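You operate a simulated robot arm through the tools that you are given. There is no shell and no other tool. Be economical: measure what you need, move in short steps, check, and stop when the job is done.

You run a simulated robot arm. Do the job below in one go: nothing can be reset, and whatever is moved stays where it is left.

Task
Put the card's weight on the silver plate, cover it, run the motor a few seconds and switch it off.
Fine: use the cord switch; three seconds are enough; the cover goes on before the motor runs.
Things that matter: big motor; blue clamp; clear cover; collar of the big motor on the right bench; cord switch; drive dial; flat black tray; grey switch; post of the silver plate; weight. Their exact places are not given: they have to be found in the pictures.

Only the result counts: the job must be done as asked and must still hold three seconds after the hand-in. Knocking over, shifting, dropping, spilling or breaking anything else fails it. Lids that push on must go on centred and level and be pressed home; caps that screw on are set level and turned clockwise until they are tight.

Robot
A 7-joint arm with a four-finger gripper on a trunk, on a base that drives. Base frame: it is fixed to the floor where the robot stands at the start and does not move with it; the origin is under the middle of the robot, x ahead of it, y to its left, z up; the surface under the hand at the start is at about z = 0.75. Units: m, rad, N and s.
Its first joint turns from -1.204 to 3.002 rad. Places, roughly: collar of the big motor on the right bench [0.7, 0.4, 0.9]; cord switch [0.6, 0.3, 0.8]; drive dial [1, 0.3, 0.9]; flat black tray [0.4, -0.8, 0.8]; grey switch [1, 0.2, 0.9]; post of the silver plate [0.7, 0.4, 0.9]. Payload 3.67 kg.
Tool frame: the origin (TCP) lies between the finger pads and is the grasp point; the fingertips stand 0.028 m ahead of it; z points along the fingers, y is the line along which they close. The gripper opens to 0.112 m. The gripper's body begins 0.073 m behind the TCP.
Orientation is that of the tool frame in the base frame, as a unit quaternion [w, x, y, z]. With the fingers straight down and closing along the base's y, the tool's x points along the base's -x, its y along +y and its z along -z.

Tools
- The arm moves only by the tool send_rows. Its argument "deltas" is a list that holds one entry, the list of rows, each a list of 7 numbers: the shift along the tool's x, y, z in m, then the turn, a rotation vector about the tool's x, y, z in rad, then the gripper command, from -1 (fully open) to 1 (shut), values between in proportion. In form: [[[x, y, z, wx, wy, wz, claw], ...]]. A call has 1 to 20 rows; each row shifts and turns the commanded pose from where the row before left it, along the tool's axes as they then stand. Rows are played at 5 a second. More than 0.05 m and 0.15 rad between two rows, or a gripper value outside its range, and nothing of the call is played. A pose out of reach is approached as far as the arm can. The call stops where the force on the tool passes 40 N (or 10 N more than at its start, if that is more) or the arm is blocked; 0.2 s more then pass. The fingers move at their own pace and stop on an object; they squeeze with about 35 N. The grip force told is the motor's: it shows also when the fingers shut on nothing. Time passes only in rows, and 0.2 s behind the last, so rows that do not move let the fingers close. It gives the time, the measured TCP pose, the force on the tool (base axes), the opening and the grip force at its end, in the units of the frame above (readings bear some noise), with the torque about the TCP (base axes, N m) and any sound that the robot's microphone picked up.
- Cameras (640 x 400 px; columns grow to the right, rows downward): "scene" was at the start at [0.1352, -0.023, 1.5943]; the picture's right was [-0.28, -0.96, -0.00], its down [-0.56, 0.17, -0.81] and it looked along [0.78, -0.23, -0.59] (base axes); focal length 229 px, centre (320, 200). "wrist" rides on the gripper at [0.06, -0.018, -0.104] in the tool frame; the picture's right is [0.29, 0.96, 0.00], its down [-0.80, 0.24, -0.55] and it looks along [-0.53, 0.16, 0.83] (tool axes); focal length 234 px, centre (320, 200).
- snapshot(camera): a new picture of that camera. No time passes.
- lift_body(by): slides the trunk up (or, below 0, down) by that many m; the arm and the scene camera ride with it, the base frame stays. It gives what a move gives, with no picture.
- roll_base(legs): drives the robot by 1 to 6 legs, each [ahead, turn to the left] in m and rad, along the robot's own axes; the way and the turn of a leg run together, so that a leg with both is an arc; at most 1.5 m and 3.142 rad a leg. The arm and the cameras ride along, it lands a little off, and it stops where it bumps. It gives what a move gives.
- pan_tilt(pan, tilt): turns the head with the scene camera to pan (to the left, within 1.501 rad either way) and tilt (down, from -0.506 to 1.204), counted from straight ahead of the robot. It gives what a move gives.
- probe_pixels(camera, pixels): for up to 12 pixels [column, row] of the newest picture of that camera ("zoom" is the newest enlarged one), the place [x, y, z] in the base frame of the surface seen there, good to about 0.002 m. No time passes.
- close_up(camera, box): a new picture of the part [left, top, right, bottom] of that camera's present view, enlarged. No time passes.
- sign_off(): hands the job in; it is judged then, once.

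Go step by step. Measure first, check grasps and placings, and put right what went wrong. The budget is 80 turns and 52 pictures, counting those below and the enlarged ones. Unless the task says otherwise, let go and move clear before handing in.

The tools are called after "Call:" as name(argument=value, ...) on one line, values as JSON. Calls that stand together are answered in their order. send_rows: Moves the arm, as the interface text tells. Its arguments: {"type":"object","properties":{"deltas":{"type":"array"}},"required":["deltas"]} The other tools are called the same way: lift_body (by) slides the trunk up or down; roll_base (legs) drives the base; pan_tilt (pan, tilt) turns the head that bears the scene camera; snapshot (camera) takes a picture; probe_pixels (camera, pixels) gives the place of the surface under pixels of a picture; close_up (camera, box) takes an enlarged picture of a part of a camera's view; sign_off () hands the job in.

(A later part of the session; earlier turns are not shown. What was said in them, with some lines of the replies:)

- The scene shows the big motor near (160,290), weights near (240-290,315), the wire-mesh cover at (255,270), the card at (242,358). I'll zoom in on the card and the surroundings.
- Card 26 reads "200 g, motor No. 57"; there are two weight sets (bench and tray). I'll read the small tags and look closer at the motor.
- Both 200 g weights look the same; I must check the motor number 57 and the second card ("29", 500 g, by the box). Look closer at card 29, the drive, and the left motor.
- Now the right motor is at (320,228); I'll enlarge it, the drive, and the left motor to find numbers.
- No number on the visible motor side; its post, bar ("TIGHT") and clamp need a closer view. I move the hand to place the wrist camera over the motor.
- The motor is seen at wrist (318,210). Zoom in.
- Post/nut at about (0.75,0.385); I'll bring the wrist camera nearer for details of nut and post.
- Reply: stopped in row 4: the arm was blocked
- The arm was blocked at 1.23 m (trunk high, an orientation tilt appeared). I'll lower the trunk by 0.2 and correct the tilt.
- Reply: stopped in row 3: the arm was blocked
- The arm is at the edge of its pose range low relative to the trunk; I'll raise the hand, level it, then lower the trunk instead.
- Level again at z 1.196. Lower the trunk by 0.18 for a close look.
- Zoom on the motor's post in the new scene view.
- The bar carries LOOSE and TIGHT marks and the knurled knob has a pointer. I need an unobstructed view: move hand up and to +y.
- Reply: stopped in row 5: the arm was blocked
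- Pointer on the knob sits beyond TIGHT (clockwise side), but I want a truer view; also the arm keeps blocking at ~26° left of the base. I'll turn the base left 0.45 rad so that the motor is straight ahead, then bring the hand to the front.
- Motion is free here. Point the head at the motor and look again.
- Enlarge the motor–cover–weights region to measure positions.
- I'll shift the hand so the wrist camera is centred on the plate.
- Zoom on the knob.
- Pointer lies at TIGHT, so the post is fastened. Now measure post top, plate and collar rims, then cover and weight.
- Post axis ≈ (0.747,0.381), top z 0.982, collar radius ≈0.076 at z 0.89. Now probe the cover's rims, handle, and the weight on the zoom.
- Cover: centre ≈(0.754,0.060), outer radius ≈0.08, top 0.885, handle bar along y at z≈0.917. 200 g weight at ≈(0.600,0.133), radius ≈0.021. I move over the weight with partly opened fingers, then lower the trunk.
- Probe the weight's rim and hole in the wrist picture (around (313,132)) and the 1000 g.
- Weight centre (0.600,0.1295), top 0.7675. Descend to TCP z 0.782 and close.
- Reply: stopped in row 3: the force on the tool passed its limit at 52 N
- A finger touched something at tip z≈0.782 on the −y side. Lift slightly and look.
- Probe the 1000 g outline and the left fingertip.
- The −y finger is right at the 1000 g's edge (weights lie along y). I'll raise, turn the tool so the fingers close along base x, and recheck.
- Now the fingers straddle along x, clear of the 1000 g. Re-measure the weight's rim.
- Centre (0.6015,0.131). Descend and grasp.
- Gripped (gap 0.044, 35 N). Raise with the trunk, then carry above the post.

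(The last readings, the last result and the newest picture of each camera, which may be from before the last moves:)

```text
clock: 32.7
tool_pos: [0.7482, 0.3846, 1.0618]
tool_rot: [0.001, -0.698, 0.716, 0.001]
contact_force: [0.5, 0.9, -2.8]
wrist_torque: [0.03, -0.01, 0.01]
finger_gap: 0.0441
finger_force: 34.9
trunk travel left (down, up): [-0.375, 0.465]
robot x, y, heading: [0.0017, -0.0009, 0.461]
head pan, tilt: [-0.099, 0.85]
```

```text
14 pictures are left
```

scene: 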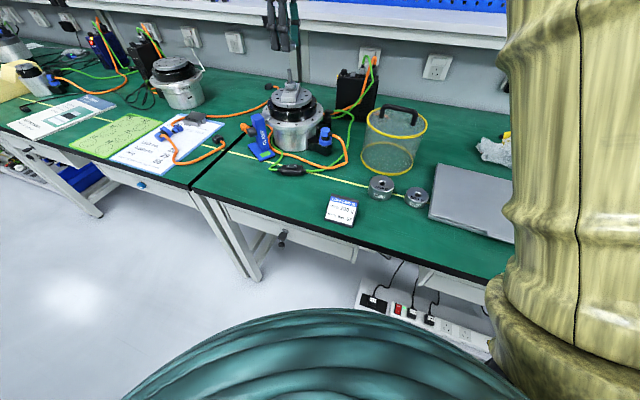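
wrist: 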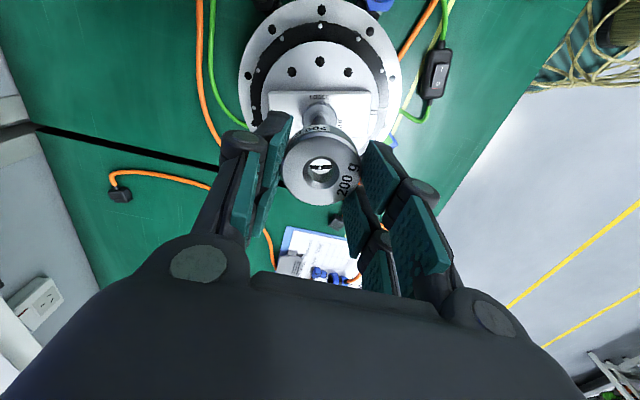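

Probe the held weight's rim and the hole to get its centre relative to the hand.

Call:
close_up(camera="wrist", box=[270, 85, 370, 215])

Call:
probe_pixels(camera="wrist", pixels=[[286, 165], [357, 165], [321, 137], [321, 203], [305, 172], [337, 172], [321, 158], [321, 187], [320, 116], [313, 110], [328, 110]])

```text
3.08 times, centred on (320, 150) of wrist
```

zoom: 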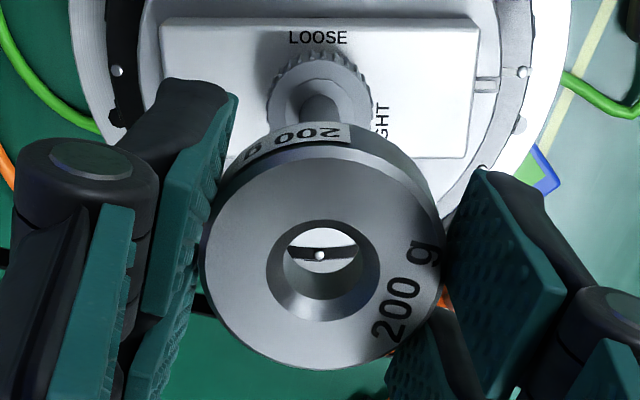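

```text
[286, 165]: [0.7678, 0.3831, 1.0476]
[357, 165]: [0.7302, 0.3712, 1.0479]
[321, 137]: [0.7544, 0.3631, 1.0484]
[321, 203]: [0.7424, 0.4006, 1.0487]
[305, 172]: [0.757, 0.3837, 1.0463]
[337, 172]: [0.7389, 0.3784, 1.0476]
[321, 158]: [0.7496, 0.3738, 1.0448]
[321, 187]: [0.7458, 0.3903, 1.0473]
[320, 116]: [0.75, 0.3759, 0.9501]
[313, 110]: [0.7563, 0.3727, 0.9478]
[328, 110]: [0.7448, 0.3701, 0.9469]
```

Weight's hole centre (0.7485,0.382), post axis ≈(0.748,0.381). Nudge 1 mm and lower over the post.

Call:
send_rows(deltas=[[[0.001, 0.0005, 0.02, 0, 0, 0, 1], [0, 0, 0.02, 0, 0, 0, 1], [0, 0, 0.015, 0, 0, 0, 1], [0, 0, 0.01, 0, 0, 0, 1], [0, 0, 0.01, 0, 0, 0, 1], [0, 0, 0, 0, 0, 0, 1]]])

Call:
close_up(camera="wrist", box=[250, 85, 390, 215])

```text
clock: 34.1
tool_pos: [0.7476, 0.3821, 0.986]
tool_rot: [0.002, -0.697, 0.717, 0.003]
contact_force: [15.1, 4.6, 1.7]
wrist_torque: [0.14, -0.4, -0.01]
finger_gap: 0.0438
finger_force: 35.1
trunk travel left (down, up): [-0.375, 0.465]
robot x, y, heading: [-0.001, 0.0006, 0.46]
head pan, tilt: [-0.099, 0.85]
```

```text
3.08 times, centred on (320, 150) of wrist
```

zoom: 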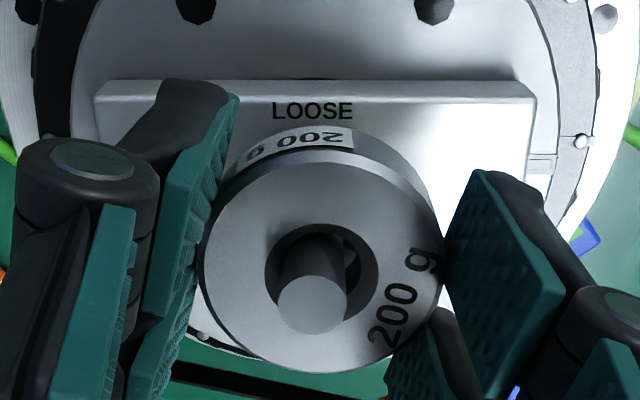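

The post is through the hole; a 15 N side force in +x says shift +x slightly. Correct and lower to the knob.

Call:
send_rows(deltas=[[[-0.0005, -0.002, 0, 0, 0, 0, 1], [0, 0, 0.003, 0, 0, 0, 1], [0, 0, 0.003, 0, 0, 0, 1], [0, 0, 0.0015, 0, 0, 0, 1], [0, 0, 0, 0, 0, 0, 1]]])

```text
clock: 35.3
tool_pos: [0.748, 0.3828, 0.9782]
tool_rot: [0.002, -0.697, 0.717, 0.001]
contact_force: [2.8, 2.4, -0.5]
wrist_torque: [0.09, -0.11, 0.04]
finger_gap: 0.0436
finger_force: 35.2
trunk travel left (down, up): [-0.375, 0.465]
robot x, y, heading: [-0.0011, 0.0, 0.461]
head pan, tilt: [-0.099, 0.85]
```

Nearly seated; lower a few mm more, watching the force.

Call:
send_rows(deltas=[[[0, 0, 0.001, 0, 0, 0, 1], [0, 0, 0.001, 0, 0, 0, 1], [0, 0, 0, 0, 0, 0, 1]]])

Call:
close_up(camera="wrist", box=[250, 85, 390, 215])

```text
clock: 36.1
tool_pos: [0.7468, 0.3823, 0.9775]
tool_rot: [0.003, -0.697, 0.717, 0.002]
contact_force: [5.0, 2.3, 4.1]
wrist_torque: [0.07, -0.08, 0.01]
finger_gap: 0.0435
finger_force: 35.1
trunk travel left (down, up): [-0.375, 0.465]
robot x, y, heading: [-0.003, -0.0017, 0.46]
head pan, tilt: [-0.099, 0.85]
```

```text
3.08 times, centred on (320, 150) of wrist
```

zoom: 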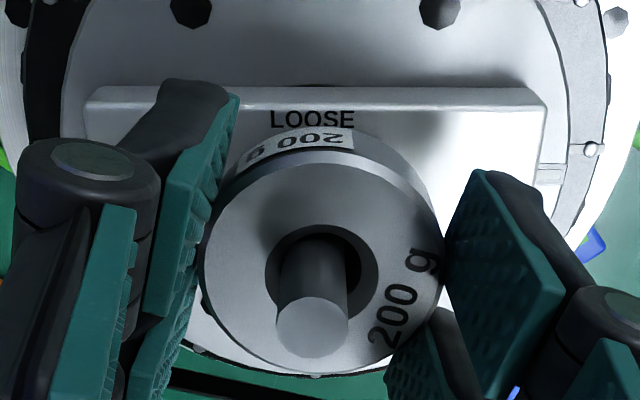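

Seated (upward force appears). Release and rise.

Call:
send_rows(deltas=[[[0, 0, 0, 0, 0, 0, 0], [0, 0, 0, 0, 0, 0, 0], [0, 0, 0, 0, 0, 0, -0.2], [0, 0, -0.03, 0, 0, 0, -0.2], [0, 0, -0.04, 0, 0, 0, -0.2], [0, 0, -0.04, 0, 0, 0, -0.2], [0, 0, 0, 0, 0, 0, -0.2]]])

Call:
close_up(camera="wrist", box=[220, 60, 420, 220])

```text
clock: 37.7
tool_pos: [0.7467, 0.3817, 1.0919]
tool_rot: [0.002, -0.697, 0.717, 0.002]
contact_force: [0.3, 0.6, -0.3]
wrist_torque: [-0.04, -0.02, 0.0]
finger_gap: 0.0674
finger_force: 0.1
trunk travel left (down, up): [-0.375, 0.465]
robot x, y, heading: [0.0042, 0.0016, 0.462]
head pan, tilt: [-0.099, 0.85]
```

```text
2.50 times, centred on (320, 140) of wrist
```

zoom: 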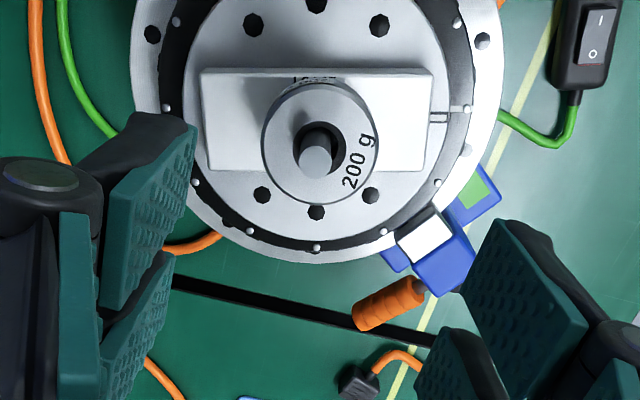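

Weight sits on the post. Measure weight level, collar rim, flange, and clamp jaw (~(425,235)) in this zoom.

Call:
probe_pixels(camera="zoom", pixels=[[275, 150], [340, 100], [290, 195], [372, 120], [316, 256], [225, 222], [460, 200], [398, 238], [412, 220], [437, 207], [425, 235], [468, 60]])

Call:
probe_pixels(camera="zoom", pixels=[[316, 248], [250, 238], [195, 185], [437, 185], [172, 20], [460, 20], [470, 110], [316, 262], [395, 225], [500, 60], [318, 150], [384, 245]])

```text
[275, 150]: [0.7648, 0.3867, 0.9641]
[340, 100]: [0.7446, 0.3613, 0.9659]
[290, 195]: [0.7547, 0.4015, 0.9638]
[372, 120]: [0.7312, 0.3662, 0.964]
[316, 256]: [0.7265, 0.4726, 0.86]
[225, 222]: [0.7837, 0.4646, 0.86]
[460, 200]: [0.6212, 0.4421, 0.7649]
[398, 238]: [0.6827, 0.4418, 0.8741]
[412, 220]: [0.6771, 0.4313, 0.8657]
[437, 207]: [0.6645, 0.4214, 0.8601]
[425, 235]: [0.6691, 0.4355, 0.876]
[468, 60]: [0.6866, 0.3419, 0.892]
```

```text
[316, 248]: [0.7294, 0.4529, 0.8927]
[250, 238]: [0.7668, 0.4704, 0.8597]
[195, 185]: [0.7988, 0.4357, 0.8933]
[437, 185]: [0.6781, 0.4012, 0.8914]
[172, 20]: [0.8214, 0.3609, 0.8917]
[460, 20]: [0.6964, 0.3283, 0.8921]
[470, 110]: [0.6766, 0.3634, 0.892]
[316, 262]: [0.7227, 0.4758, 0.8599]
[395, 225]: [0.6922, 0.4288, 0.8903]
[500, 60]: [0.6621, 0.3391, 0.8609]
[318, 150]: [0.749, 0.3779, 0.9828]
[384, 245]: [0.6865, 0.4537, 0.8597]
```

Weight is level (top 0.964). Clamp jaw is ≥0.086 from the axis, so the cover (r 0.081) clears it. Move over the cover's handle, fingers closing across x.

Call:
send_rows(deltas=[[[0.0402, -0.002, 0, 0, 0, 0, -0.4], [0.0402, -0.002, 0, 0, 0, 0, -0.4], [0.0402, -0.002, 0, 0, 0, 0, -0.4], [0.0402, -0.002, 0, 0, 0, 0, -0.4], [0.0402, -0.002, 0, 0, 0, 0, -0.4], [0.0402, -0.002, 0, 0, 0, 0, -0.4], [0.0402, -0.002, 0, 0, 0, 0, -0.4], [0.0402, -0.002, 0, 0, 0, 0.04, -0.4], [0, 0, 0, 0, 0, 0, -0.4], [0, 0, 0, 0, 0, 0, -0.4]]])

Call:
snapshot(camera="wrist")

```text
clock: 39.9
tool_pos: [0.7546, 0.0582, 1.0842]
tool_rot: [0.002, -0.683, 0.73, 0.003]
contact_force: [0.0, -0.2, -0.1]
wrist_torque: [-0.01, 0.03, -0.03]
finger_gap: 0.0783
finger_force: 0.1
trunk travel left (down, up): [-0.375, 0.465]
robot x, y, heading: [-0.001, 0.0012, 0.458]
head pan, tilt: [-0.099, 0.85]
```

```text
9 pictures are left
```

wrist: 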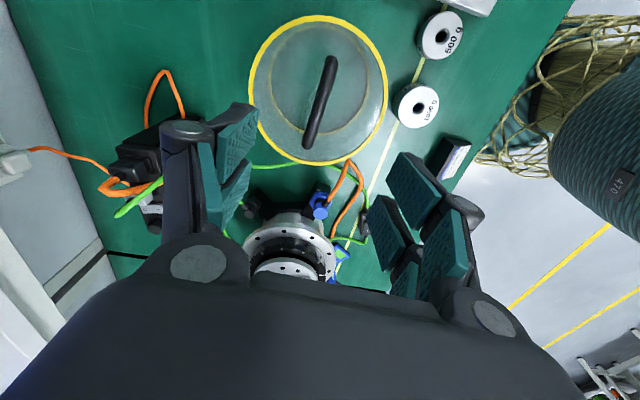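

Probe handle bar ends/middle and the cover's rim.

Call:
probe_pixels(camera="wrist", pixels=[[332, 62], [321, 100], [311, 138], [315, 100], [327, 100], [251, 85], [385, 85], [320, 17], [318, 162], [275, 30], [365, 140], [375, 45]])

```text
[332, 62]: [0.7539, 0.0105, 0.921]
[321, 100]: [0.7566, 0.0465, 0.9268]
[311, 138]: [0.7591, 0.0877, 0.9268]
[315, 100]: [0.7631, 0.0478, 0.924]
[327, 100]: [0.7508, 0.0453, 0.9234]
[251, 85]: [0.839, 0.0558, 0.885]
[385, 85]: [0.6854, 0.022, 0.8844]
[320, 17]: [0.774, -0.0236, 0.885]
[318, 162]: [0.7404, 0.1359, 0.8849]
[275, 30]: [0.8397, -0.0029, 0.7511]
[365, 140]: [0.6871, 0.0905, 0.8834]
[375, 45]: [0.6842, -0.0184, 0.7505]
```

Cover centre ≈(0.757,0.0565), bar centre z≈0.920. Align and lower by trunk, then grip.

Call:
send_rows(deltas=[[[0.0015, -0.0025, 0, 0, 0, 0, -0.4], [0, 0, 0, 0, 0, 0, -0.4], [0, 0, 0, 0, 0, 0, -0.4]]])

Call:
lift_body(by=-0.159)

```text
clock: 40.7
tool_pos: [0.7586, 0.0584, 1.0846]
tool_rot: [0.002, -0.683, 0.73, 0.002]
contact_force: [0.7, -0.6, 0.1]
wrist_torque: [0.0, -0.02, 0.0]
finger_gap: 0.0788
finger_force: 0.0
trunk travel left (down, up): [-0.375, 0.465]
robot x, y, heading: [-0.0, -0.001, 0.46]
head pan, tilt: [-0.099, 0.85]
```

```text
clock: 42.5
tool_pos: [0.7577, 0.0583, 0.926]
tool_rot: [0.002, -0.683, 0.731, 0.003]
contact_force: [-0.6, 0.5, -0.6]
wrist_torque: [-0.02, 0.01, 0.01]
finger_gap: 0.0783
finger_force: 0.0
trunk travel left (down, up): [-0.216, 0.624]
robot x, y, heading: [-0.0018, -0.0018, 0.465]
head pan, tilt: [-0.099, 0.85]
```

In place around the bar; lower 4 mm and close.

Call:
send_rows(deltas=[[[0.0015, 0, 0.004, 0, 0, 0, -0.4], [0, 0, 0, 0, 0, 0, -0.4], [0, 0, 0, 0, 0, 0, 1], [0, 0, 0, 0, 0, 0, 1], [0, 0, 0, 0, 0, 0, 1], [0, 0, 0, 0, 0, 0, 1]]])

Call:
lift_body(by=0.27)

Call:
snapshot(camera="wrist")

```text
clock: 43.9
tool_pos: [0.7585, 0.0571, 0.9227]
tool_rot: [0.002, -0.683, 0.73, 0.003]
contact_force: [-0.8, -0.9, -0.8]
wrist_torque: [0.11, 0.04, 0.08]
finger_gap: 0.0126
finger_force: 34.9
trunk travel left (down, up): [-0.216, 0.624]
robot x, y, heading: [-0.0005, 0.0037, 0.463]
head pan, tilt: [-0.099, 0.85]
```

```text
clock: 46.6
tool_pos: [0.7592, 0.0579, 1.1916]
tool_rot: [0.003, -0.683, 0.731, 0.003]
contact_force: [0.7, 0.0, -2.1]
wrist_torque: [0.01, 0.01, 0.01]
finger_gap: 0.0125
finger_force: 35.4
trunk travel left (down, up): [-0.486, 0.354]
robot x, y, heading: [0.0012, -0.0007, 0.459]
head pan, tilt: [-0.099, 0.85]
```

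```text
8 pictures are left
```

wrist: 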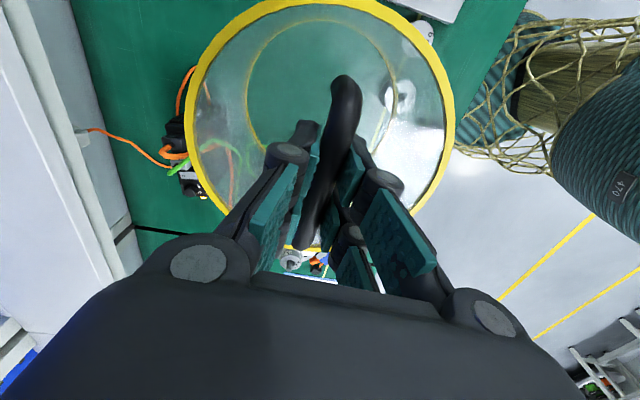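

Lifted cleanly (2 N). Check the cover's centre and level via rim points.

Call:
probe_pixels(camera="wrist", pixels=[[189, 110], [449, 110], [213, 44], [426, 44], [208, 172], [435, 172], [270, 8], [375, 6], [193, 135], [449, 140], [250, 100], [388, 100]])

```text
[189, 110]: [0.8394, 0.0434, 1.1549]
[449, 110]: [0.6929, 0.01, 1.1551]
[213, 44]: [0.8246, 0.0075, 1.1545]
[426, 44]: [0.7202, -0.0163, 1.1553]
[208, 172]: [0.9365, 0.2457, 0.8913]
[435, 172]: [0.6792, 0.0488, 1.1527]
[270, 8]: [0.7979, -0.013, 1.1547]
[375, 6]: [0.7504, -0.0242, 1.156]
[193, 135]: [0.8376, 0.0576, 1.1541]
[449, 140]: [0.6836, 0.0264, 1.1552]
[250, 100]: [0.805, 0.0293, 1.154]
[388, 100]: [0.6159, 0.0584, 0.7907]
```

Cover is level within noise, centre ≈ TCP+(-0.0007,-0.0014), bottom ≈1.02. Carry it above the collar axis (0.7475,0.381).

Call:
send_rows(deltas=[[[-0.0323, 0.0033, 0, 0, 0, 0, 1], [-0.0323, 0.0033, 0, 0, 0, 0, 1], [-0.0323, 0.0033, 0, 0, 0, 0, 1], [-0.0323, 0.0033, 0, 0, 0, 0, 1], [-0.0323, 0.0033, 0, 0, 0, 0, 1], [-0.0323, 0.0033, 0, 0, 0, 0, 1], [-0.0323, 0.0033, 0, 0, 0, 0, 1], [-0.0323, 0.0033, 0, 0, 0, 0, 1], [-0.0323, 0.0033, 0, 0, 0, 0, 1], [-0.0323, 0.0033, 0, 0, 0, 0, 1], [0, 0, 0, 0, 0, 0, 1], [0, 0, 0, 0, 0, 0, 1]]])

Call:
snapshot(camera="wrist")

```text
clock: 49.2
tool_pos: [0.7446, 0.3831, 1.1937]
tool_rot: [0.002, -0.683, 0.73, 0.002]
contact_force: [-0.2, 0.5, -3.3]
wrist_torque: [-0.01, -0.02, 0.0]
finger_gap: 0.0129
finger_force: 34.5
trunk travel left (down, up): [-0.486, 0.354]
robot x, y, heading: [0.0025, -0.0028, 0.457]
head pan, tilt: [-0.099, 0.85]
```

```text
7 pictures are left
```

wrist: 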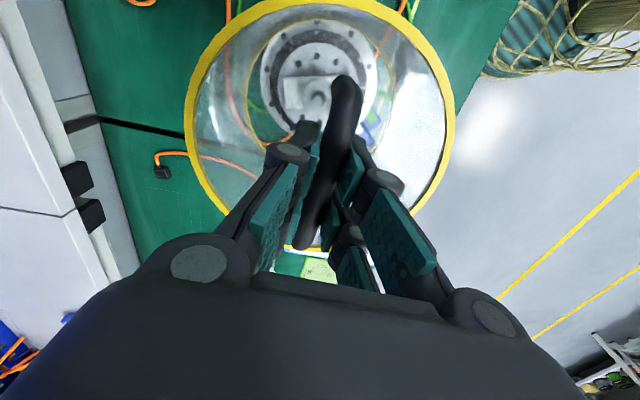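

Re-probe the cover's rim here.

Call:
probe_pixels(camera="wrist", pixels=[[188, 110], [450, 110], [213, 44], [426, 44], [270, 8], [375, 6], [192, 135], [449, 140], [203, 62], [435, 62], [437, 175], [318, 72]])

```text
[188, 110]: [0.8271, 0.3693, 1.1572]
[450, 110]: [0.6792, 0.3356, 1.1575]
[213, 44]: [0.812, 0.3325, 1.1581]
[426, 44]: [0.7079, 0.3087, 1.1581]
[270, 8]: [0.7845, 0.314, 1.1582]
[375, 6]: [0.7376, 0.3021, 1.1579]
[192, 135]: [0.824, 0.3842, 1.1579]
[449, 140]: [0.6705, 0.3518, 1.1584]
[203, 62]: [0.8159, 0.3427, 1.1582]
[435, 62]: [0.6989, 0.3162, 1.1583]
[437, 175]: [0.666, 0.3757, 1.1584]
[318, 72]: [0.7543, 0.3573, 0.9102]
```

Cover centre ≈(0.746,0.382), level. Correct ~2 mm and lower by trunk to just above the collar.

Call:
send_rows(deltas=[[[0.0009, -0.0017, 0, 0, 0, 0, 1], [0, 0, 0, 0, 0, 0, 1], [0, 0, 0, 0, 0, 0, 1]]])

Call:
lift_body(by=-0.12)

Call:
snapshot(camera="scene")

```text
clock: 50.0
tool_pos: [0.7482, 0.3809, 1.195]
tool_rot: [0.002, -0.683, 0.73, 0.002]
contact_force: [-0.6, -0.2, -2.2]
wrist_torque: [-0.01, 0.0, -0.01]
finger_gap: 0.0128
finger_force: 34.8
trunk travel left (down, up): [-0.486, 0.354]
robot x, y, heading: [-0.002, 0.0014, 0.462]
head pan, tilt: [-0.099, 0.85]
```

```text
clock: 51.5
tool_pos: [0.7472, 0.3808, 1.0751]
tool_rot: [0.002, -0.682, 0.731, 0.002]
contact_force: [-0.6, -0.7, -3.0]
wrist_torque: [0.01, -0.01, 0.04]
finger_gap: 0.0129
finger_force: 35.2
trunk travel left (down, up): [-0.366, 0.474]
robot x, y, heading: [-0.0003, 0.002, 0.459]
head pan, tilt: [-0.099, 0.85]
```

```text
6 pictures are left
```

scene: 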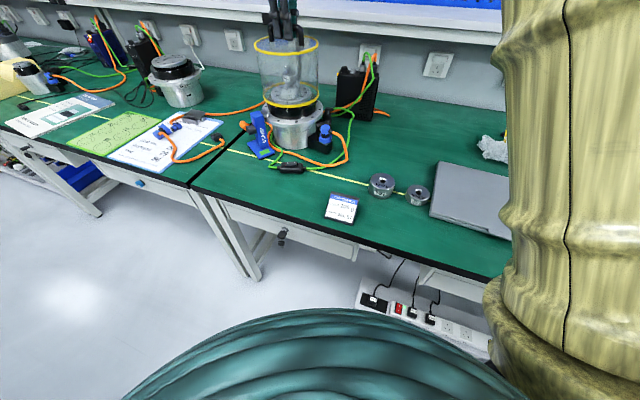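

Cover sits above the collar. Probe its lower rim to check centring.

Call:
probe_pixels(camera="scene", pixels=[[264, 97], [316, 98], [290, 107], [275, 104], [305, 104], [290, 113], [254, 42], [318, 44], [287, 54]])

```text
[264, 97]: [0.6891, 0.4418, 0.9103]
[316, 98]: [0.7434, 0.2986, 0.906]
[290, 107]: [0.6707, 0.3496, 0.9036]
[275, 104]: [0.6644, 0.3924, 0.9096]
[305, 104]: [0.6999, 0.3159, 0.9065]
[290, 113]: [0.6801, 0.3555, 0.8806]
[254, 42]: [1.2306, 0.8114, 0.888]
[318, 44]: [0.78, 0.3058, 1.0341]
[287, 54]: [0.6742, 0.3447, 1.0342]
```

Centred within ~1 mm. Lower slowly with the arm.

Call:
send_rows(deltas=[[[0, 0, 0.004, 0, 0, 0, 1], [0, 0, 0.004, 0, 0, 0, 1], [0, 0, 0.004, 0, 0, 0, 1], [0, 0, 0.004, 0, 0, 0, 1], [0, 0, 0, 0, 0, 0, 1]]])

```text
clock: 52.7
tool_pos: [0.7475, 0.3805, 1.059]
tool_rot: [0.002, -0.682, 0.731, 0.002]
contact_force: [-0.7, -0.1, -2.8]
wrist_torque: [-0.01, 0.01, 0.01]
finger_gap: 0.0124
finger_force: 35.1
trunk travel left (down, up): [-0.366, 0.474]
robot x, y, heading: [-0.0, -0.0007, 0.458]
head pan, tilt: [-0.099, 0.85]
```

No contact and already past the collar's top edge. Continue down.

Call:
send_rows(deltas=[[[0, 0, 0.005, 0, 0, 0, 1], [0, 0, 0.005, 0, 0, 0, 1], [0, 0, 0.005, 0, 0, 0, 1], [0, 0, 0.004, 0, 0, 0, 1], [0, 0, 0.003, 0, 0, 0, 1], [0, 0, 0.002, 0, 0, 0, 1], [0, 0, 0, 0, 0, 0, 1]]])

```text
clock: 54.3
tool_pos: [0.7488, 0.3814, 1.0345]
tool_rot: [0.002, -0.682, 0.731, 0.001]
contact_force: [-1.2, -0.3, -2.3]
wrist_torque: [0.01, -0.01, 0.05]
finger_gap: 0.0127
finger_force: 34.7
trunk travel left (down, up): [-0.366, 0.474]
robot x, y, heading: [-0.0009, -0.0006, 0.467]
head pan, tilt: [-0.099, 0.85]
```

Still free; press down on the flange in small steps.

Call:
send_rows(deltas=[[[0, 0, 0.002, 0, 0, 0, 1], [0, 0, 0.002, 0, 0, 0, 1], [0, 0, 0.002, 0, 0, 0, 1], [0, 0, 0.001, 0, 0, 0, 1], [0, 0, 0, 0, 0, 0, 1]]])

```text
clock: 55.5
tool_pos: [0.7468, 0.3807, 1.0308]
tool_rot: [0.005, -0.683, 0.731, 0.002]
contact_force: [10.3, 4.5, 27.8]
wrist_torque: [0.1, -0.07, 0.05]
finger_gap: 0.0126
finger_force: 35.0
trunk travel left (down, up): [-0.366, 0.474]
robot x, y, heading: [-0.0004, 0.0018, 0.459]
head pan, tilt: [-0.099, 0.85]
```

Seated with 28 N at the expected height. Unload, open, rise clear, then check.

Call:
send_rows(deltas=[[[0, 0, -0.003, 0, 0, 0, 1], [0, 0, 0, 0, 0, 0, 0.5], [0, 0, 0, 0, 0, 0, 0], [0, 0, 0, 0, 0, 0, 0], [0, 0, -0.02, 0, 0, 0, 0], [0, 0, -0.03, 0, 0, 0, 0], [0, 0, -0.04, 0, 0, 0, 0], [0, 0, 0, 0, 0, 0, 0]]])

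Call:
close_up(camera="scene", box=[226, 40, 346, 180])

```text
clock: 57.3
tool_pos: [0.7457, 0.3825, 1.121]
tool_rot: [0.002, -0.683, 0.73, 0.002]
contact_force: [0.2, -0.2, -0.8]
wrist_torque: [0.01, -0.01, -0.05]
finger_gap: 0.0559
finger_force: 0.1
trunk travel left (down, up): [-0.366, 0.474]
robot x, y, heading: [-0.003, -0.0012, 0.459]
head pan, tilt: [-0.099, 0.85]
```

```text
2.86 times, centred on (286, 110) of scene
```

zoom: 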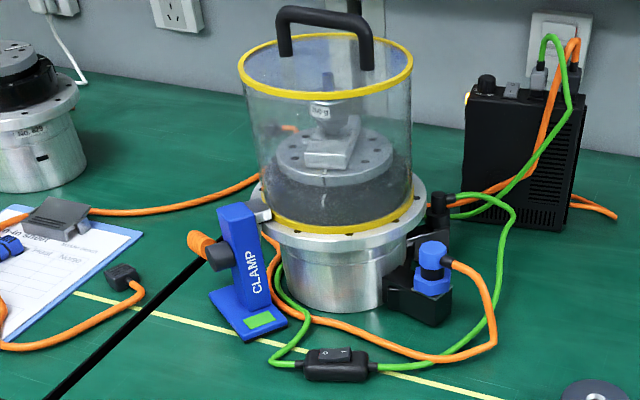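

Cover looks home. Probe the rim level and the cord switch rocker (O side (322,355), I side (345,355)).

Call:
probe_pixels(camera="zoom", pixels=[[242, 68], [411, 75], [327, 118], [275, 103], [385, 107], [330, 230], [322, 355], [345, 354], [334, 355], [308, 372], [368, 370], [335, 372]])

Call:
close_up(camera="scene", box=[276, 155, 304, 180])

```text
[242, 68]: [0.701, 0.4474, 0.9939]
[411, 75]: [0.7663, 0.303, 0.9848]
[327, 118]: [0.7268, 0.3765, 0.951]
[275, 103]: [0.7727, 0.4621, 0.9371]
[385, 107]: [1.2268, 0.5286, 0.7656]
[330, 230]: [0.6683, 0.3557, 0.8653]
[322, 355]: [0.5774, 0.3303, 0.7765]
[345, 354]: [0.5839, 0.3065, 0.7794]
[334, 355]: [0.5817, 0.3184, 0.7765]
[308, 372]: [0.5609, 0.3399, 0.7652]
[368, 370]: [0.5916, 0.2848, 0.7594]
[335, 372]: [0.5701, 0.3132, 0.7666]
```

```text
16.00 times, centred on (290, 168) of scene
```

zoom: 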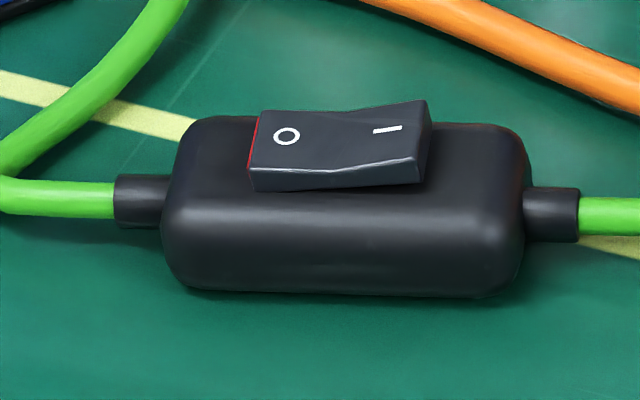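

The rocker stands at O (the I end is raised). Probe exact rocker points.

Call:
probe_pixels(camera="zoom", pixels=[[388, 128], [287, 136], [262, 125], [418, 112], [418, 150], [265, 170], [340, 132], [340, 160], [480, 140], [200, 135]])

Call:
send_rows(deltas=[[[0.0145, 0.026, 0, 0, 0, 0, 1], [0.0145, 0.026, 0, 0, 0, 0, 1], [0.0145, 0.026, 0, 0, 0, 0, 1], [0.0145, 0.026, 0, 0, 0, 0, 1], [0.0145, 0.026, 0, 0, 0, 0, 1], [0.0145, 0.026, 0, 0, 0, 0, 1], [0, 0, 0, 0, 0, 0, 1], [0, 0, 0, 0, 0, 0, 1]]])

```text
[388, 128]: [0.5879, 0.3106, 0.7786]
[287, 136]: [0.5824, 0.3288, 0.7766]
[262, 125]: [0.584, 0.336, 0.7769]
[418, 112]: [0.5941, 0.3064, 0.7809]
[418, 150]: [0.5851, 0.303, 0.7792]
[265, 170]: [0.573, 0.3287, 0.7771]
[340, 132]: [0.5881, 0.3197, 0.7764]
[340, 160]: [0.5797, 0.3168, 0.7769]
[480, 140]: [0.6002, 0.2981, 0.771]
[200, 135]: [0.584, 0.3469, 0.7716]
```

```text
clock: 59.1
tool_pos: [0.5858, 0.3041, 1.1214]
tool_rot: [0.002, -0.683, 0.731, 0.003]
contact_force: [-1.0, -1.0, 0.5]
wrist_torque: [-0.04, -0.01, 0.02]
finger_gap: 0.0
finger_force: 34.9
trunk travel left (down, up): [-0.366, 0.474]
robot x, y, heading: [-0.0004, -0.0032, 0.46]
head pan, tilt: [-0.099, 0.85]
```

Rocker: O end (0.579,0.333), I end (0.590,0.3045), I end z 0.780. Align over the I end and lower by trunk.

Call:
send_rows(deltas=[[[-0.0021, -0.0036, 0, 0, 0, 0, 1], [0, 0, 0, 0, 0, 0, 1]]])

Call:
lift_body(by=-0.29)

Call:
snapshot(camera="wrist")

```text
clock: 59.7
tool_pos: [0.5899, 0.306, 1.1216]
tool_rot: [0.002, -0.683, 0.731, 0.003]
contact_force: [0.2, 1.0, 0.1]
wrist_torque: [-0.03, -0.01, -0.01]
finger_gap: 0.0
finger_force: 34.9
trunk travel left (down, up): [-0.366, 0.474]
robot x, y, heading: [0.0, 0.0039, 0.46]
head pan, tilt: [-0.099, 0.85]
```

```text
clock: 62.7
tool_pos: [0.5881, 0.3054, 0.8312]
tool_rot: [0.003, -0.682, 0.731, 0.002]
contact_force: [-0.4, -1.0, 0.4]
wrist_torque: [-0.02, 0.04, -0.02]
finger_gap: 0.0
finger_force: 35.5
trunk travel left (down, up): [-0.076, 0.764]
robot x, y, heading: [0.0005, -0.0012, 0.461]
head pan, tilt: [-0.099, 0.85]
```

```text
3 pictures are left
```

wrist: 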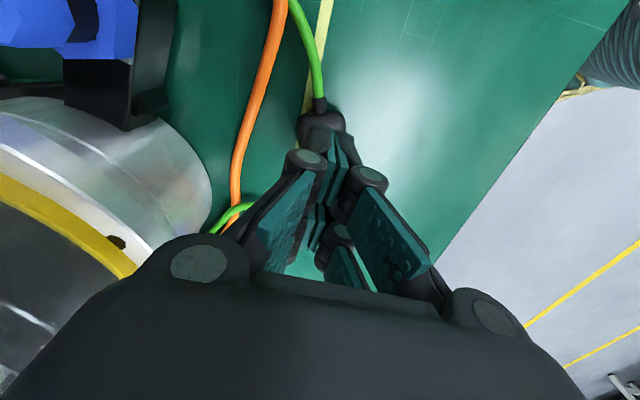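

Fingers are above the I end. Press down gently and listen.

Call:
send_rows(deltas=[[[0, 0, 0.012, 0, 0, 0, 1], [0, 0, 0.008, 0, 0, 0, 1], [0, 0, 0.003, 0, 0, 0, 1], [0, 0, 0.002, 0, 0, 0, 1], [0, 0, 0.002, 0, 0, 0, 1], [0, 0, 0.002, 0, 0, 0, 1], [0, 0, -0.01, 0, 0, 0, 1], [0, 0, -0.015, 0, 0, 0, 1]]])

```text
clock: 64.5
tool_pos: [0.5893, 0.3058, 0.8272]
tool_rot: [0.003, -0.683, 0.73, 0.002]
contact_force: [0.8, 0.3, -0.3]
wrist_torque: [-0.01, 0.01, 0.0]
finger_gap: 0.0
finger_force: 35.3
trunk travel left (down, up): [-0.076, 0.764]
robot x, y, heading: [-0.0023, -0.0028, 0.458]
head pan, tilt: [-0.099, 0.85]
```

No sound reported; press the I end again a bit deeper and read the force while down.

Call:
send_rows(deltas=[[[0, 0, 0.015, 0, 0, 0, 1], [0, 0, 0.008, 0, 0, 0, 1], [0, 0, 0.003, 0, 0, 0, 1], [0, 0, 0.002, 0, 0, 0, 1], [0, 0, 0.001, 0, 0, 0, 1], [0, 0, 0.0, 0, 0, 0, 1]]])

```text
clock: 65.8
tool_pos: [0.5903, 0.3058, 0.804]
tool_rot: [0.007, -0.683, 0.73, 0.003]
contact_force: [-4.1, -3.0, 17.3]
wrist_torque: [0.15, 0.11, 0.06]
finger_gap: 0.0059
finger_force: 34.7
trunk travel left (down, up): [-0.076, 0.764]
robot x, y, heading: [0.0017, 0.0, 0.461]
head pan, tilt: [-0.099, 0.85]
stopped in row 6: the force on the tool passed its limit at 42 N (the readings are from after the stop); the commanded pose is now the measured one
```

Firm stop at 42 N. Lift and look at the rocker.

Call:
send_rows(deltas=[[[0, 0, -0.03, 0, 0, 0, 1], [0.045, 0, -0.02, 0, 0, 0, 1], [0, 0, 0, 0, 0, 0, 1]]])

Call:
close_up(camera="scene", box=[240, 30, 320, 90])

```text
clock: 66.6
tool_pos: [0.5887, 0.2606, 0.851]
tool_rot: [0.005, -0.683, 0.731, 0.003]
contact_force: [0.6, -0.4, 0.6]
wrist_torque: [0.02, 0.01, 0.0]
finger_gap: 0.0001
finger_force: 34.8
trunk travel left (down, up): [-0.076, 0.764]
robot x, y, heading: [-0.0025, 0.0036, 0.462]
head pan, tilt: [-0.099, 0.85]
```

```text
6.67 times, centred on (280, 60) of scene
```

zoom: 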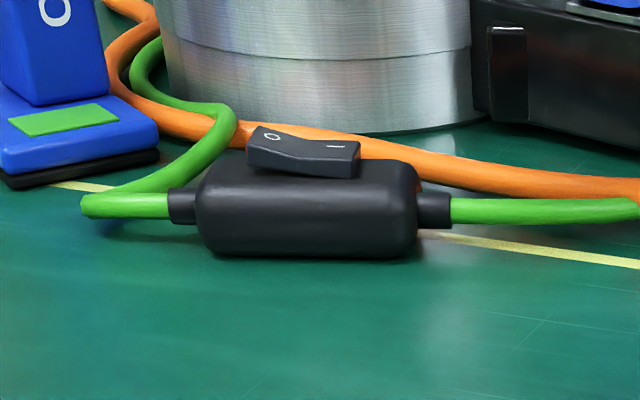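

The rocker now stands at I (O end raised). Tilt the head up to see whether the plate has turned (originally the bar pointed toward the robot).

Call:
pan_tilt(pan=-0.1, tilt=0.4)

Call:
close_up(camera="scene", box=[200, 40, 360, 190])

```text
clock: 67.5
tool_pos: [0.5872, 0.2617, 0.8516]
tool_rot: [0.006, -0.682, 0.731, 0.002]
contact_force: [0.0, 0.5, 0.3]
wrist_torque: [0.05, -0.03, -0.02]
finger_gap: 0.0001
finger_force: 34.8
trunk travel left (down, up): [-0.076, 0.764]
robot x, y, heading: [-0.0, 0.0008, 0.46]
head pan, tilt: [-0.099, 0.4]
```

```text
2.67 times, centred on (280, 115) of scene
```

zoom: 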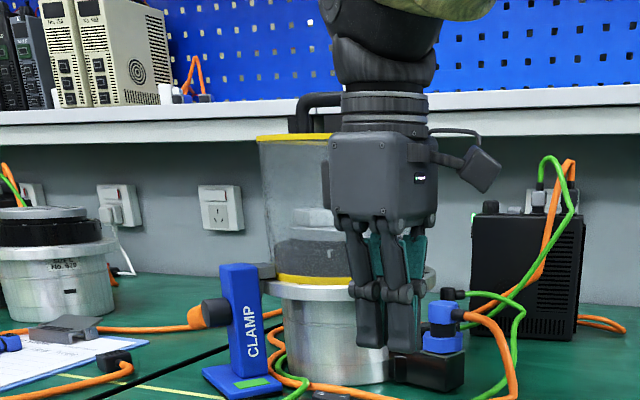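

Partly hidden; probe the visible bar pieces to judge its orientation.

Call:
probe_pixels(camera="zoom", pixels=[[298, 220], [306, 212], [315, 220], [325, 220], [332, 222], [310, 227], [285, 230], [275, 238], [328, 211], [300, 240]])

```text
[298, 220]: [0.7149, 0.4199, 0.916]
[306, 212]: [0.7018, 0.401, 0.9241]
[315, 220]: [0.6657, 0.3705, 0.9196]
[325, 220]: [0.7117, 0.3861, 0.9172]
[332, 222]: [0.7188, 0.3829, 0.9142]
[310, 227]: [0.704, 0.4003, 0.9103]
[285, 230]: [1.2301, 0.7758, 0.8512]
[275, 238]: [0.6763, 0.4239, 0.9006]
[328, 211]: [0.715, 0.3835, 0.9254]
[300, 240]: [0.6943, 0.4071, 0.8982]
```

The bar's edges now run diagonally, unlike before: the plate has turned, and more than 3 s have passed since switching on. Now press the O end at (0.5795,0.332).

Call:
send_rows(deltas=[[[-0.035, 0.0062, 0, 0, 0, 0, 1], [-0.0347, 0.0062, 0, 0, 0, 0, 1], [0, 0, 0.02, 0, 0, 0, 1], [0, 0, 0.018, 0, 0, 0, 1], [0, 0, 0.005, 0, 0, 0, 1], [0, 0, 0.002, 0, 0, 0, 1], [0, 0, 0.002, 0, 0, 0, 1], [0, 0, 0.0015, 0, 0, 0, 1], [0, 0, -0.015, 0, 0, 0, 1], [0, 0, -0.025, 0, 0, 0, 1], [0.03, 0, -0.02, 0, 0, 0, 1], [0.04, 0, 0, 0, 0, 0, 1], [0, 0, 0, 0, 0, 0, 1]]])

```text
clock: 70.3
tool_pos: [0.5747, 0.2597, 0.8606]
tool_rot: [0.006, -0.683, 0.73, 0.003]
contact_force: [0.1, -0.7, 0.4]
wrist_torque: [0.03, 0.0, -0.02]
finger_gap: 0.0
finger_force: 34.7
trunk travel left (down, up): [-0.076, 0.764]
robot x, y, heading: [0.0036, -0.0002, 0.453]
head pan, tilt: [-0.099, 0.4]
```

Use the last picture on the rocker (around scene (284,188)).

Call:
close_up(camera="scene", box=[252, 162, 316, 204])

```text
9.52 times, centred on (284, 183) of scene
```

zoom: 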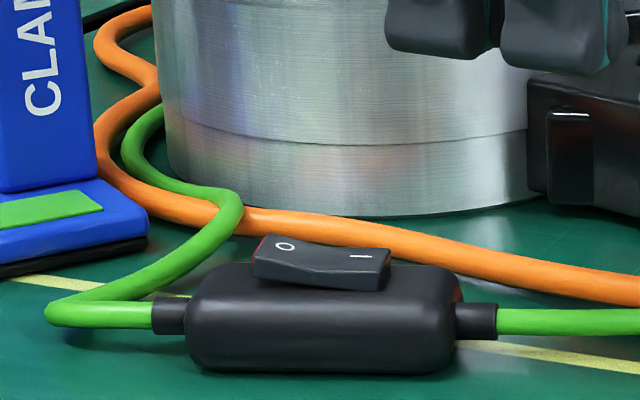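

The rocker's outline looks ambiguous; probe the heights of both ends.

Call:
probe_pixels(camera="zoom", pixels=[[268, 243], [285, 247], [320, 252], [345, 256], [365, 257], [382, 254], [260, 262], [290, 270], [350, 275], [378, 275], [225, 280], [430, 282]])

```text
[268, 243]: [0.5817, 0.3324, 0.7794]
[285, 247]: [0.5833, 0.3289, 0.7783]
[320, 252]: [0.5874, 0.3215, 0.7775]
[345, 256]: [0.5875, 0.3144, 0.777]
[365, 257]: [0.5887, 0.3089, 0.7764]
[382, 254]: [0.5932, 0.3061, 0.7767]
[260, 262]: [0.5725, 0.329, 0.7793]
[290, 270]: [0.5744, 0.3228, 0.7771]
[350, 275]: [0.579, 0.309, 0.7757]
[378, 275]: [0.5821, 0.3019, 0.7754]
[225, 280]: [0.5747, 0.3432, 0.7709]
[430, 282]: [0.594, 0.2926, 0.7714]
```

O end is still high (0.7794 vs 0.7765): still on. Press the O end again, deeper, until a firm stop.

Call:
send_rows(deltas=[[[-0.037, 0.0006, 0, 0, 0, 0, 1], [-0.0364, 0.0005, 0, 0, 0, 0, 1], [0, 0, 0.03, 0, 0, 0, 1], [0, 0, 0.02, 0, 0, 0, 1], [0, 0, 0.004, 0, 0, 0, 1], [0, 0, 0.002, 0, 0, 0, 1], [0, 0, 0.002, 0, 0, 0, 1], [0, 0, 0.001, 0, 0, 0, 1], [0, 0, 0.001, 0, 0, 0, 1], [0, 0, 0.001, 0, 0, 0, 1], [0, 0, 0.001, 0, 0, 0, 1], [0, 0, 0, 0, 0, 0, 1]]])

```text
clock: 72.9
tool_pos: [0.5799, 0.3348, 0.8025]
tool_rot: [0.008, -0.682, 0.731, 0.002]
contact_force: [-0.1, 0.2, 31.8]
wrist_torque: [-0.6, 0.04, 0.01]
finger_gap: 0.006
finger_force: 35.5
trunk travel left (down, up): [-0.076, 0.764]
robot x, y, heading: [0.0003, 0.0005, 0.46]
head pan, tilt: [-0.099, 0.4]
```

The torque puts the contact ~19 mm toward the I side, so the pads are wider than I assumed. To be sure of O, I lift, shift 9 mm outward past the O end, and press again.

Call:
send_rows(deltas=[[[0, 0, -0.02, 0, 0, 0, 1], [-0.0082, 0.0038, 0, 0, 0, 0, 1], [0, 0, 0.01, 0, 0, 0, 1], [0, 0, 0.006, 0, 0, 0, 1], [0, 0, 0.002, 0, 0, 0, 1], [0, 0, 0.001, 0, 0, 0, 1], [0, 0, 0.001, 0, 0, 0, 1], [0, 0, 0, 0, 0, 0, 1]]])

```text
clock: 74.7
tool_pos: [0.5747, 0.344, 0.8023]
tool_rot: [0.007, -0.682, 0.731, 0.004]
contact_force: [1.5, -2.7, 21.5]
wrist_torque: [-0.6, -0.08, 0.01]
finger_gap: 0.006
finger_force: 34.9
trunk travel left (down, up): [-0.076, 0.764]
robot x, y, heading: [0.0008, 0.001, 0.46]
head pan, tilt: [-0.099, 0.4]
```

Contact lies at the rocker's pivot (y≈0.3195), which implies the O end is down. For certainty, press once more only on the very O end, 10 mm further out.

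Call:
send_rows(deltas=[[[0, 0, -0.02, 0, 0, 0, 1], [-0.0095, 0.0045, 0, 0, 0, 0, 1], [0, 0, 0.011, 0, 0, 0, 1], [0, 0, 0.003, 0, 0, 0, 1], [0, 0, 0, 0, 0, 0, 1]]])

```text
clock: 75.9
tool_pos: [0.5706, 0.3529, 0.8067]
tool_rot: [0.005, -0.682, 0.731, 0.002]
contact_force: [1.4, 0.9, 0.0]
wrist_torque: [0.0, -0.02, -0.01]
finger_gap: 0.0001
finger_force: 35.3
trunk travel left (down, up): [-0.076, 0.764]
robot x, y, heading: [-0.0002, 0.003, 0.458]
head pan, tilt: [-0.099, 0.4]
```

No contact at tip ≈0.778, where a raised O end would touch. Step down further.

Call:
send_rows(deltas=[[[0, 0, 0.001, 0, 0, 0, 1], [0, 0, 0, 0, 0, 0, 1]]])

Call:
send_rows(deltas=[[[0, 0, 0.001, 0, 0, 0, 1], [0, 0, 0, 0, 0, 0, 1]]])

Call:
send_rows(deltas=[[[0, 0, 0.001, 0, 0, 0, 1], [0, 0, 0, 0, 0, 0, 1]]])

Call:
send_rows(deltas=[[[0, 0, 0.001, 0, 0, 0, 1], [0, 0, 0, 0, 0, 0, 1]]])

```text
clock: 76.5
tool_pos: [0.5708, 0.3529, 0.8044]
tool_rot: [0.005, -0.683, 0.731, 0.002]
contact_force: [0.2, 0.4, -0.7]
wrist_torque: [0.02, -0.01, 0.01]
finger_gap: 0.0004
finger_force: 35.0
trunk travel left (down, up): [-0.076, 0.764]
robot x, y, heading: [0.0019, -0.0012, 0.462]
head pan, tilt: [-0.099, 0.4]
```

```text
clock: 77.1
tool_pos: [0.5715, 0.3524, 0.8049]
tool_rot: [0.005, -0.683, 0.73, 0.003]
contact_force: [-0.4, 0.4, 0.0]
wrist_torque: [-0.02, -0.03, -0.04]
finger_gap: 0.0
finger_force: 35.4
trunk travel left (down, up): [-0.076, 0.764]
robot x, y, heading: [-0.0007, 0.0007, 0.456]
head pan, tilt: [-0.099, 0.4]
```

```text
clock: 77.7
tool_pos: [0.5729, 0.3544, 0.8037]
tool_rot: [0.005, -0.683, 0.731, 0.002]
contact_force: [0.1, 0.6, 0.3]
wrist_torque: [0.0, 0.01, -0.01]
finger_gap: 0.0001
finger_force: 34.9
trunk travel left (down, up): [-0.076, 0.764]
robot x, y, heading: [-0.0008, -0.004, 0.458]
head pan, tilt: [-0.099, 0.4]
```

```text
clock: 78.3
tool_pos: [0.5713, 0.3534, 0.8026]
tool_rot: [0.005, -0.682, 0.731, 0.002]
contact_force: [-1.5, 0.2, -0.5]
wrist_torque: [-0.01, 0.01, 0.0]
finger_gap: 0.0
finger_force: 35.0
trunk travel left (down, up): [-0.076, 0.764]
robot x, y, heading: [0.0, -0.0018, 0.459]
head pan, tilt: [-0.099, 0.4]
```

No contact even at tip 0.775, but the pads barely overlap the rocker there. Reposition so the pad edge (≈24 mm from the TCP) covers just the O half, then step down watching the contact height.

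Call:
send_rows(deltas=[[[0, 0, -0.015, 0, 0, 0, 1], [0.0033, -0.0103, 0, 0, 0, 0, 1], [0, 0, 0.0095, 0, 0, 0, 1], [0, 0, 0, 0, 0, 0, 1]]])

Call:
send_rows(deltas=[[[0, 0, 0.001, 0, 0, 0, 1], [0, 0, 0, 0, 0, 0, 1]]])

Call:
send_rows(deltas=[[[0, 0, 0.001, 0, 0, 0, 1], [0, 0, 0, 0, 0, 0, 1]]])

Call:
send_rows(deltas=[[[0, 0, 0.001, 0, 0, 0, 1], [0, 0, 0, 0, 0, 0, 1]]])

Call:
send_rows(deltas=[[[0, 0, 0.001, 0, 0, 0, 1], [0, 0, 0, 0, 0, 0, 1]]])

Call:
send_rows(deltas=[[[0, 0, 0.001, 0, 0, 0, 1], [0, 0, 0, 0, 0, 0, 1]]])

```text
clock: 79.3
tool_pos: [0.5817, 0.3497, 0.8087]
tool_rot: [0.005, -0.683, 0.731, 0.001]
contact_force: [-0.4, 0.0, 0.2]
wrist_torque: [0.04, -0.01, 0.01]
finger_gap: 0.0
finger_force: 34.7
trunk travel left (down, up): [-0.076, 0.764]
robot x, y, heading: [-0.0014, 0.0, 0.461]
head pan, tilt: [-0.099, 0.4]
```

```text
clock: 79.9
tool_pos: [0.5826, 0.3499, 0.8074]
tool_rot: [0.005, -0.682, 0.731, 0.003]
contact_force: [0.2, -0.6, 0.5]
wrist_torque: [0.0, -0.03, -0.01]
finger_gap: 0.0003
finger_force: 35.3
trunk travel left (down, up): [-0.076, 0.764]
robot x, y, heading: [-0.0007, -0.0017, 0.462]
head pan, tilt: [-0.099, 0.4]
```

```text
clock: 80.5
tool_pos: [0.5814, 0.35, 0.8061]
tool_rot: [0.005, -0.682, 0.731, 0.002]
contact_force: [0.3, 0.2, -0.3]
wrist_torque: [0.02, -0.03, 0.01]
finger_gap: 0.0
finger_force: 34.9
trunk travel left (down, up): [-0.076, 0.764]
robot x, y, heading: [-0.0027, 0.0005, 0.46]
head pan, tilt: [-0.099, 0.4]
```

```text
clock: 81.1
tool_pos: [0.5822, 0.3499, 0.8065]
tool_rot: [0.006, -0.682, 0.731, 0.003]
contact_force: [-0.6, 0.4, -0.1]
wrist_torque: [-0.02, 0.0, 0.0]
finger_gap: 0.0001
finger_force: 34.8
trunk travel left (down, up): [-0.076, 0.764]
robot x, y, heading: [-0.0018, 0.0008, 0.46]
head pan, tilt: [-0.099, 0.4]
```

```text
clock: 81.7
tool_pos: [0.5833, 0.35, 0.8037]
tool_rot: [0.005, -0.683, 0.731, 0.002]
contact_force: [0.4, 0.1, -0.4]
wrist_torque: [0.0, -0.05, -0.04]
finger_gap: 0.0001
finger_force: 35.2
trunk travel left (down, up): [-0.076, 0.764]
robot x, y, heading: [0.0028, -0.0023, 0.46]
head pan, tilt: [-0.099, 0.4]
```

```text
clock: 82.3
tool_pos: [0.5826, 0.3488, 0.8026]
tool_rot: [0.005, -0.683, 0.731, 0.002]
contact_force: [-0.3, -0.1, -0.5]
wrist_torque: [0.0, 0.0, 0.0]
finger_gap: 0.0
finger_force: 35.1
trunk travel left (down, up): [-0.076, 0.764]
robot x, y, heading: [-0.0031, -0.0023, 0.462]
head pan, tilt: [-0.099, 0.4]
```

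Still no contact; go a bit deeper.

Call:
send_rows(deltas=[[[0, 0, 0.001, 0, 0, 0, 1], [0, 0, 0, 0, 0, 0, 1]]])

Call:
send_rows(deltas=[[[0, 0, 0.001, 0, 0, 0, 1], [0, 0, 0, 0, 0, 0, 1]]])

Call:
send_rows(deltas=[[[0, 0, 0.001, 0, 0, 0, 1], [0, 0, 0, 0, 0, 0, 1]]])

Call:
send_rows(deltas=[[[0, 0, 0.001, 0, 0, 0, 1], [0, 0, 0, 0, 0, 0, 1]]])

```text
clock: 82.9
tool_pos: [0.5823, 0.3504, 0.8021]
tool_rot: [0.006, -0.682, 0.731, 0.003]
contact_force: [-0.3, 0.2, 2.7]
wrist_torque: [-0.03, 0.0, -0.03]
finger_gap: 0.0002
finger_force: 35.1
trunk travel left (down, up): [-0.076, 0.764]
robot x, y, heading: [0.0012, -0.0009, 0.457]
head pan, tilt: [-0.099, 0.4]
```

```text
clock: 83.5
tool_pos: [0.5831, 0.3494, 0.8024]
tool_rot: [0.006, -0.683, 0.73, 0.002]
contact_force: [1.5, -1.8, 12.2]
wrist_torque: [-0.32, -0.05, 0.03]
finger_gap: 0.0061
finger_force: 34.9
trunk travel left (down, up): [-0.076, 0.764]
robot x, y, heading: [-0.0008, 0.0006, 0.465]
head pan, tilt: [-0.099, 0.4]
```

```text
clock: 84.1
tool_pos: [0.5823, 0.3499, 0.803]
tool_rot: [0.007, -0.683, 0.73, 0.002]
contact_force: [6.0, 1.4, 22.3]
wrist_torque: [-0.53, -0.13, 0.15]
finger_gap: 0.006
finger_force: 34.6
trunk travel left (down, up): [-0.076, 0.764]
robot x, y, heading: [0.0019, -0.0004, 0.464]
head pan, tilt: [-0.099, 0.4]
```

```text
clock: 84.7
tool_pos: [0.5824, 0.3487, 0.8013]
tool_rot: [0.007, -0.683, 0.73, 0.003]
contact_force: [6.7, 2.4, 35.7]
wrist_torque: [-0.82, -0.17, 0.21]
finger_gap: 0.0057
finger_force: 35.1
trunk travel left (down, up): [-0.076, 0.764]
robot x, y, heading: [0.0013, 0.001, 0.462]
head pan, tilt: [-0.099, 0.4]
```

The contact is a hard stop on the O half (y≈0.325) at the same height as nearer the pivot, so the rocker is flat at O, pressed with 35 N: switched off. Rise straight up and move clear.

Call:
send_rows(deltas=[[[0, 0, -0.02, 0, 0, 0, 1], [0, 0, -0.03, 0, 0, 0, 1], [0, 0, -0.03, 0, 0, 0, 1], [0, 0, -0.03, 0, 0, 0, 1], [0, 0, 0, 0, 0, 0, 1]]])

Call:
lift_body(by=0.25)

```text
clock: 85.9
tool_pos: [0.5819, 0.3496, 0.9098]
tool_rot: [0.006, -0.682, 0.731, 0.003]
contact_force: [0.6, 0.0, -0.2]
wrist_torque: [0.02, -0.02, -0.01]
finger_gap: 0.0
finger_force: 35.0
trunk travel left (down, up): [-0.076, 0.764]
robot x, y, heading: [-0.0052, 0.0002, 0.461]
head pan, tilt: [-0.099, 0.4]
```

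```text
clock: 88.4
tool_pos: [0.5825, 0.3498, 1.1599]
tool_rot: [0.005, -0.683, 0.73, 0.002]
contact_force: [0.0, 0.1, 1.1]
wrist_torque: [0.01, 0.02, -0.02]
finger_gap: 0.0
finger_force: 35.0
trunk travel left (down, up): [-0.326, 0.514]
robot x, y, heading: [0.0026, 0.0007, 0.459]
head pan, tilt: [-0.099, 0.4]
```

The hand is clear at z 1.16 with nothing held and no contact force. Handing in.

Call:
sign_off()

```text
The job is handed in.
```

I put the 200 g weight named on load card 26 on the silver plate's post, set the clear cover on the collar and pressed it home. I then ran the motor with the cord switch for between about 3 and 9 seconds, longer than the three you asked for, and switched it off.

- **Switch-off:** my first press on the O side did not take. A second, firmer press did. I had no pictures left by then, so I judged that the switch is off from the contact height and force on its O end.
- **Motor running:** no sound was picked up at any point. I took it as running because the bar on the plate had turned between pictures.
- **Motor number:** card 26 also names motor No. 57. I found no number on the right-bench motor to check it against.
- **Bumped weight:** while reaching for the 200 g weight, a finger pressed on the edge of the 1000 g weight at about 52 N. It did not look shifted in later pictures, though I did not measure it closely.
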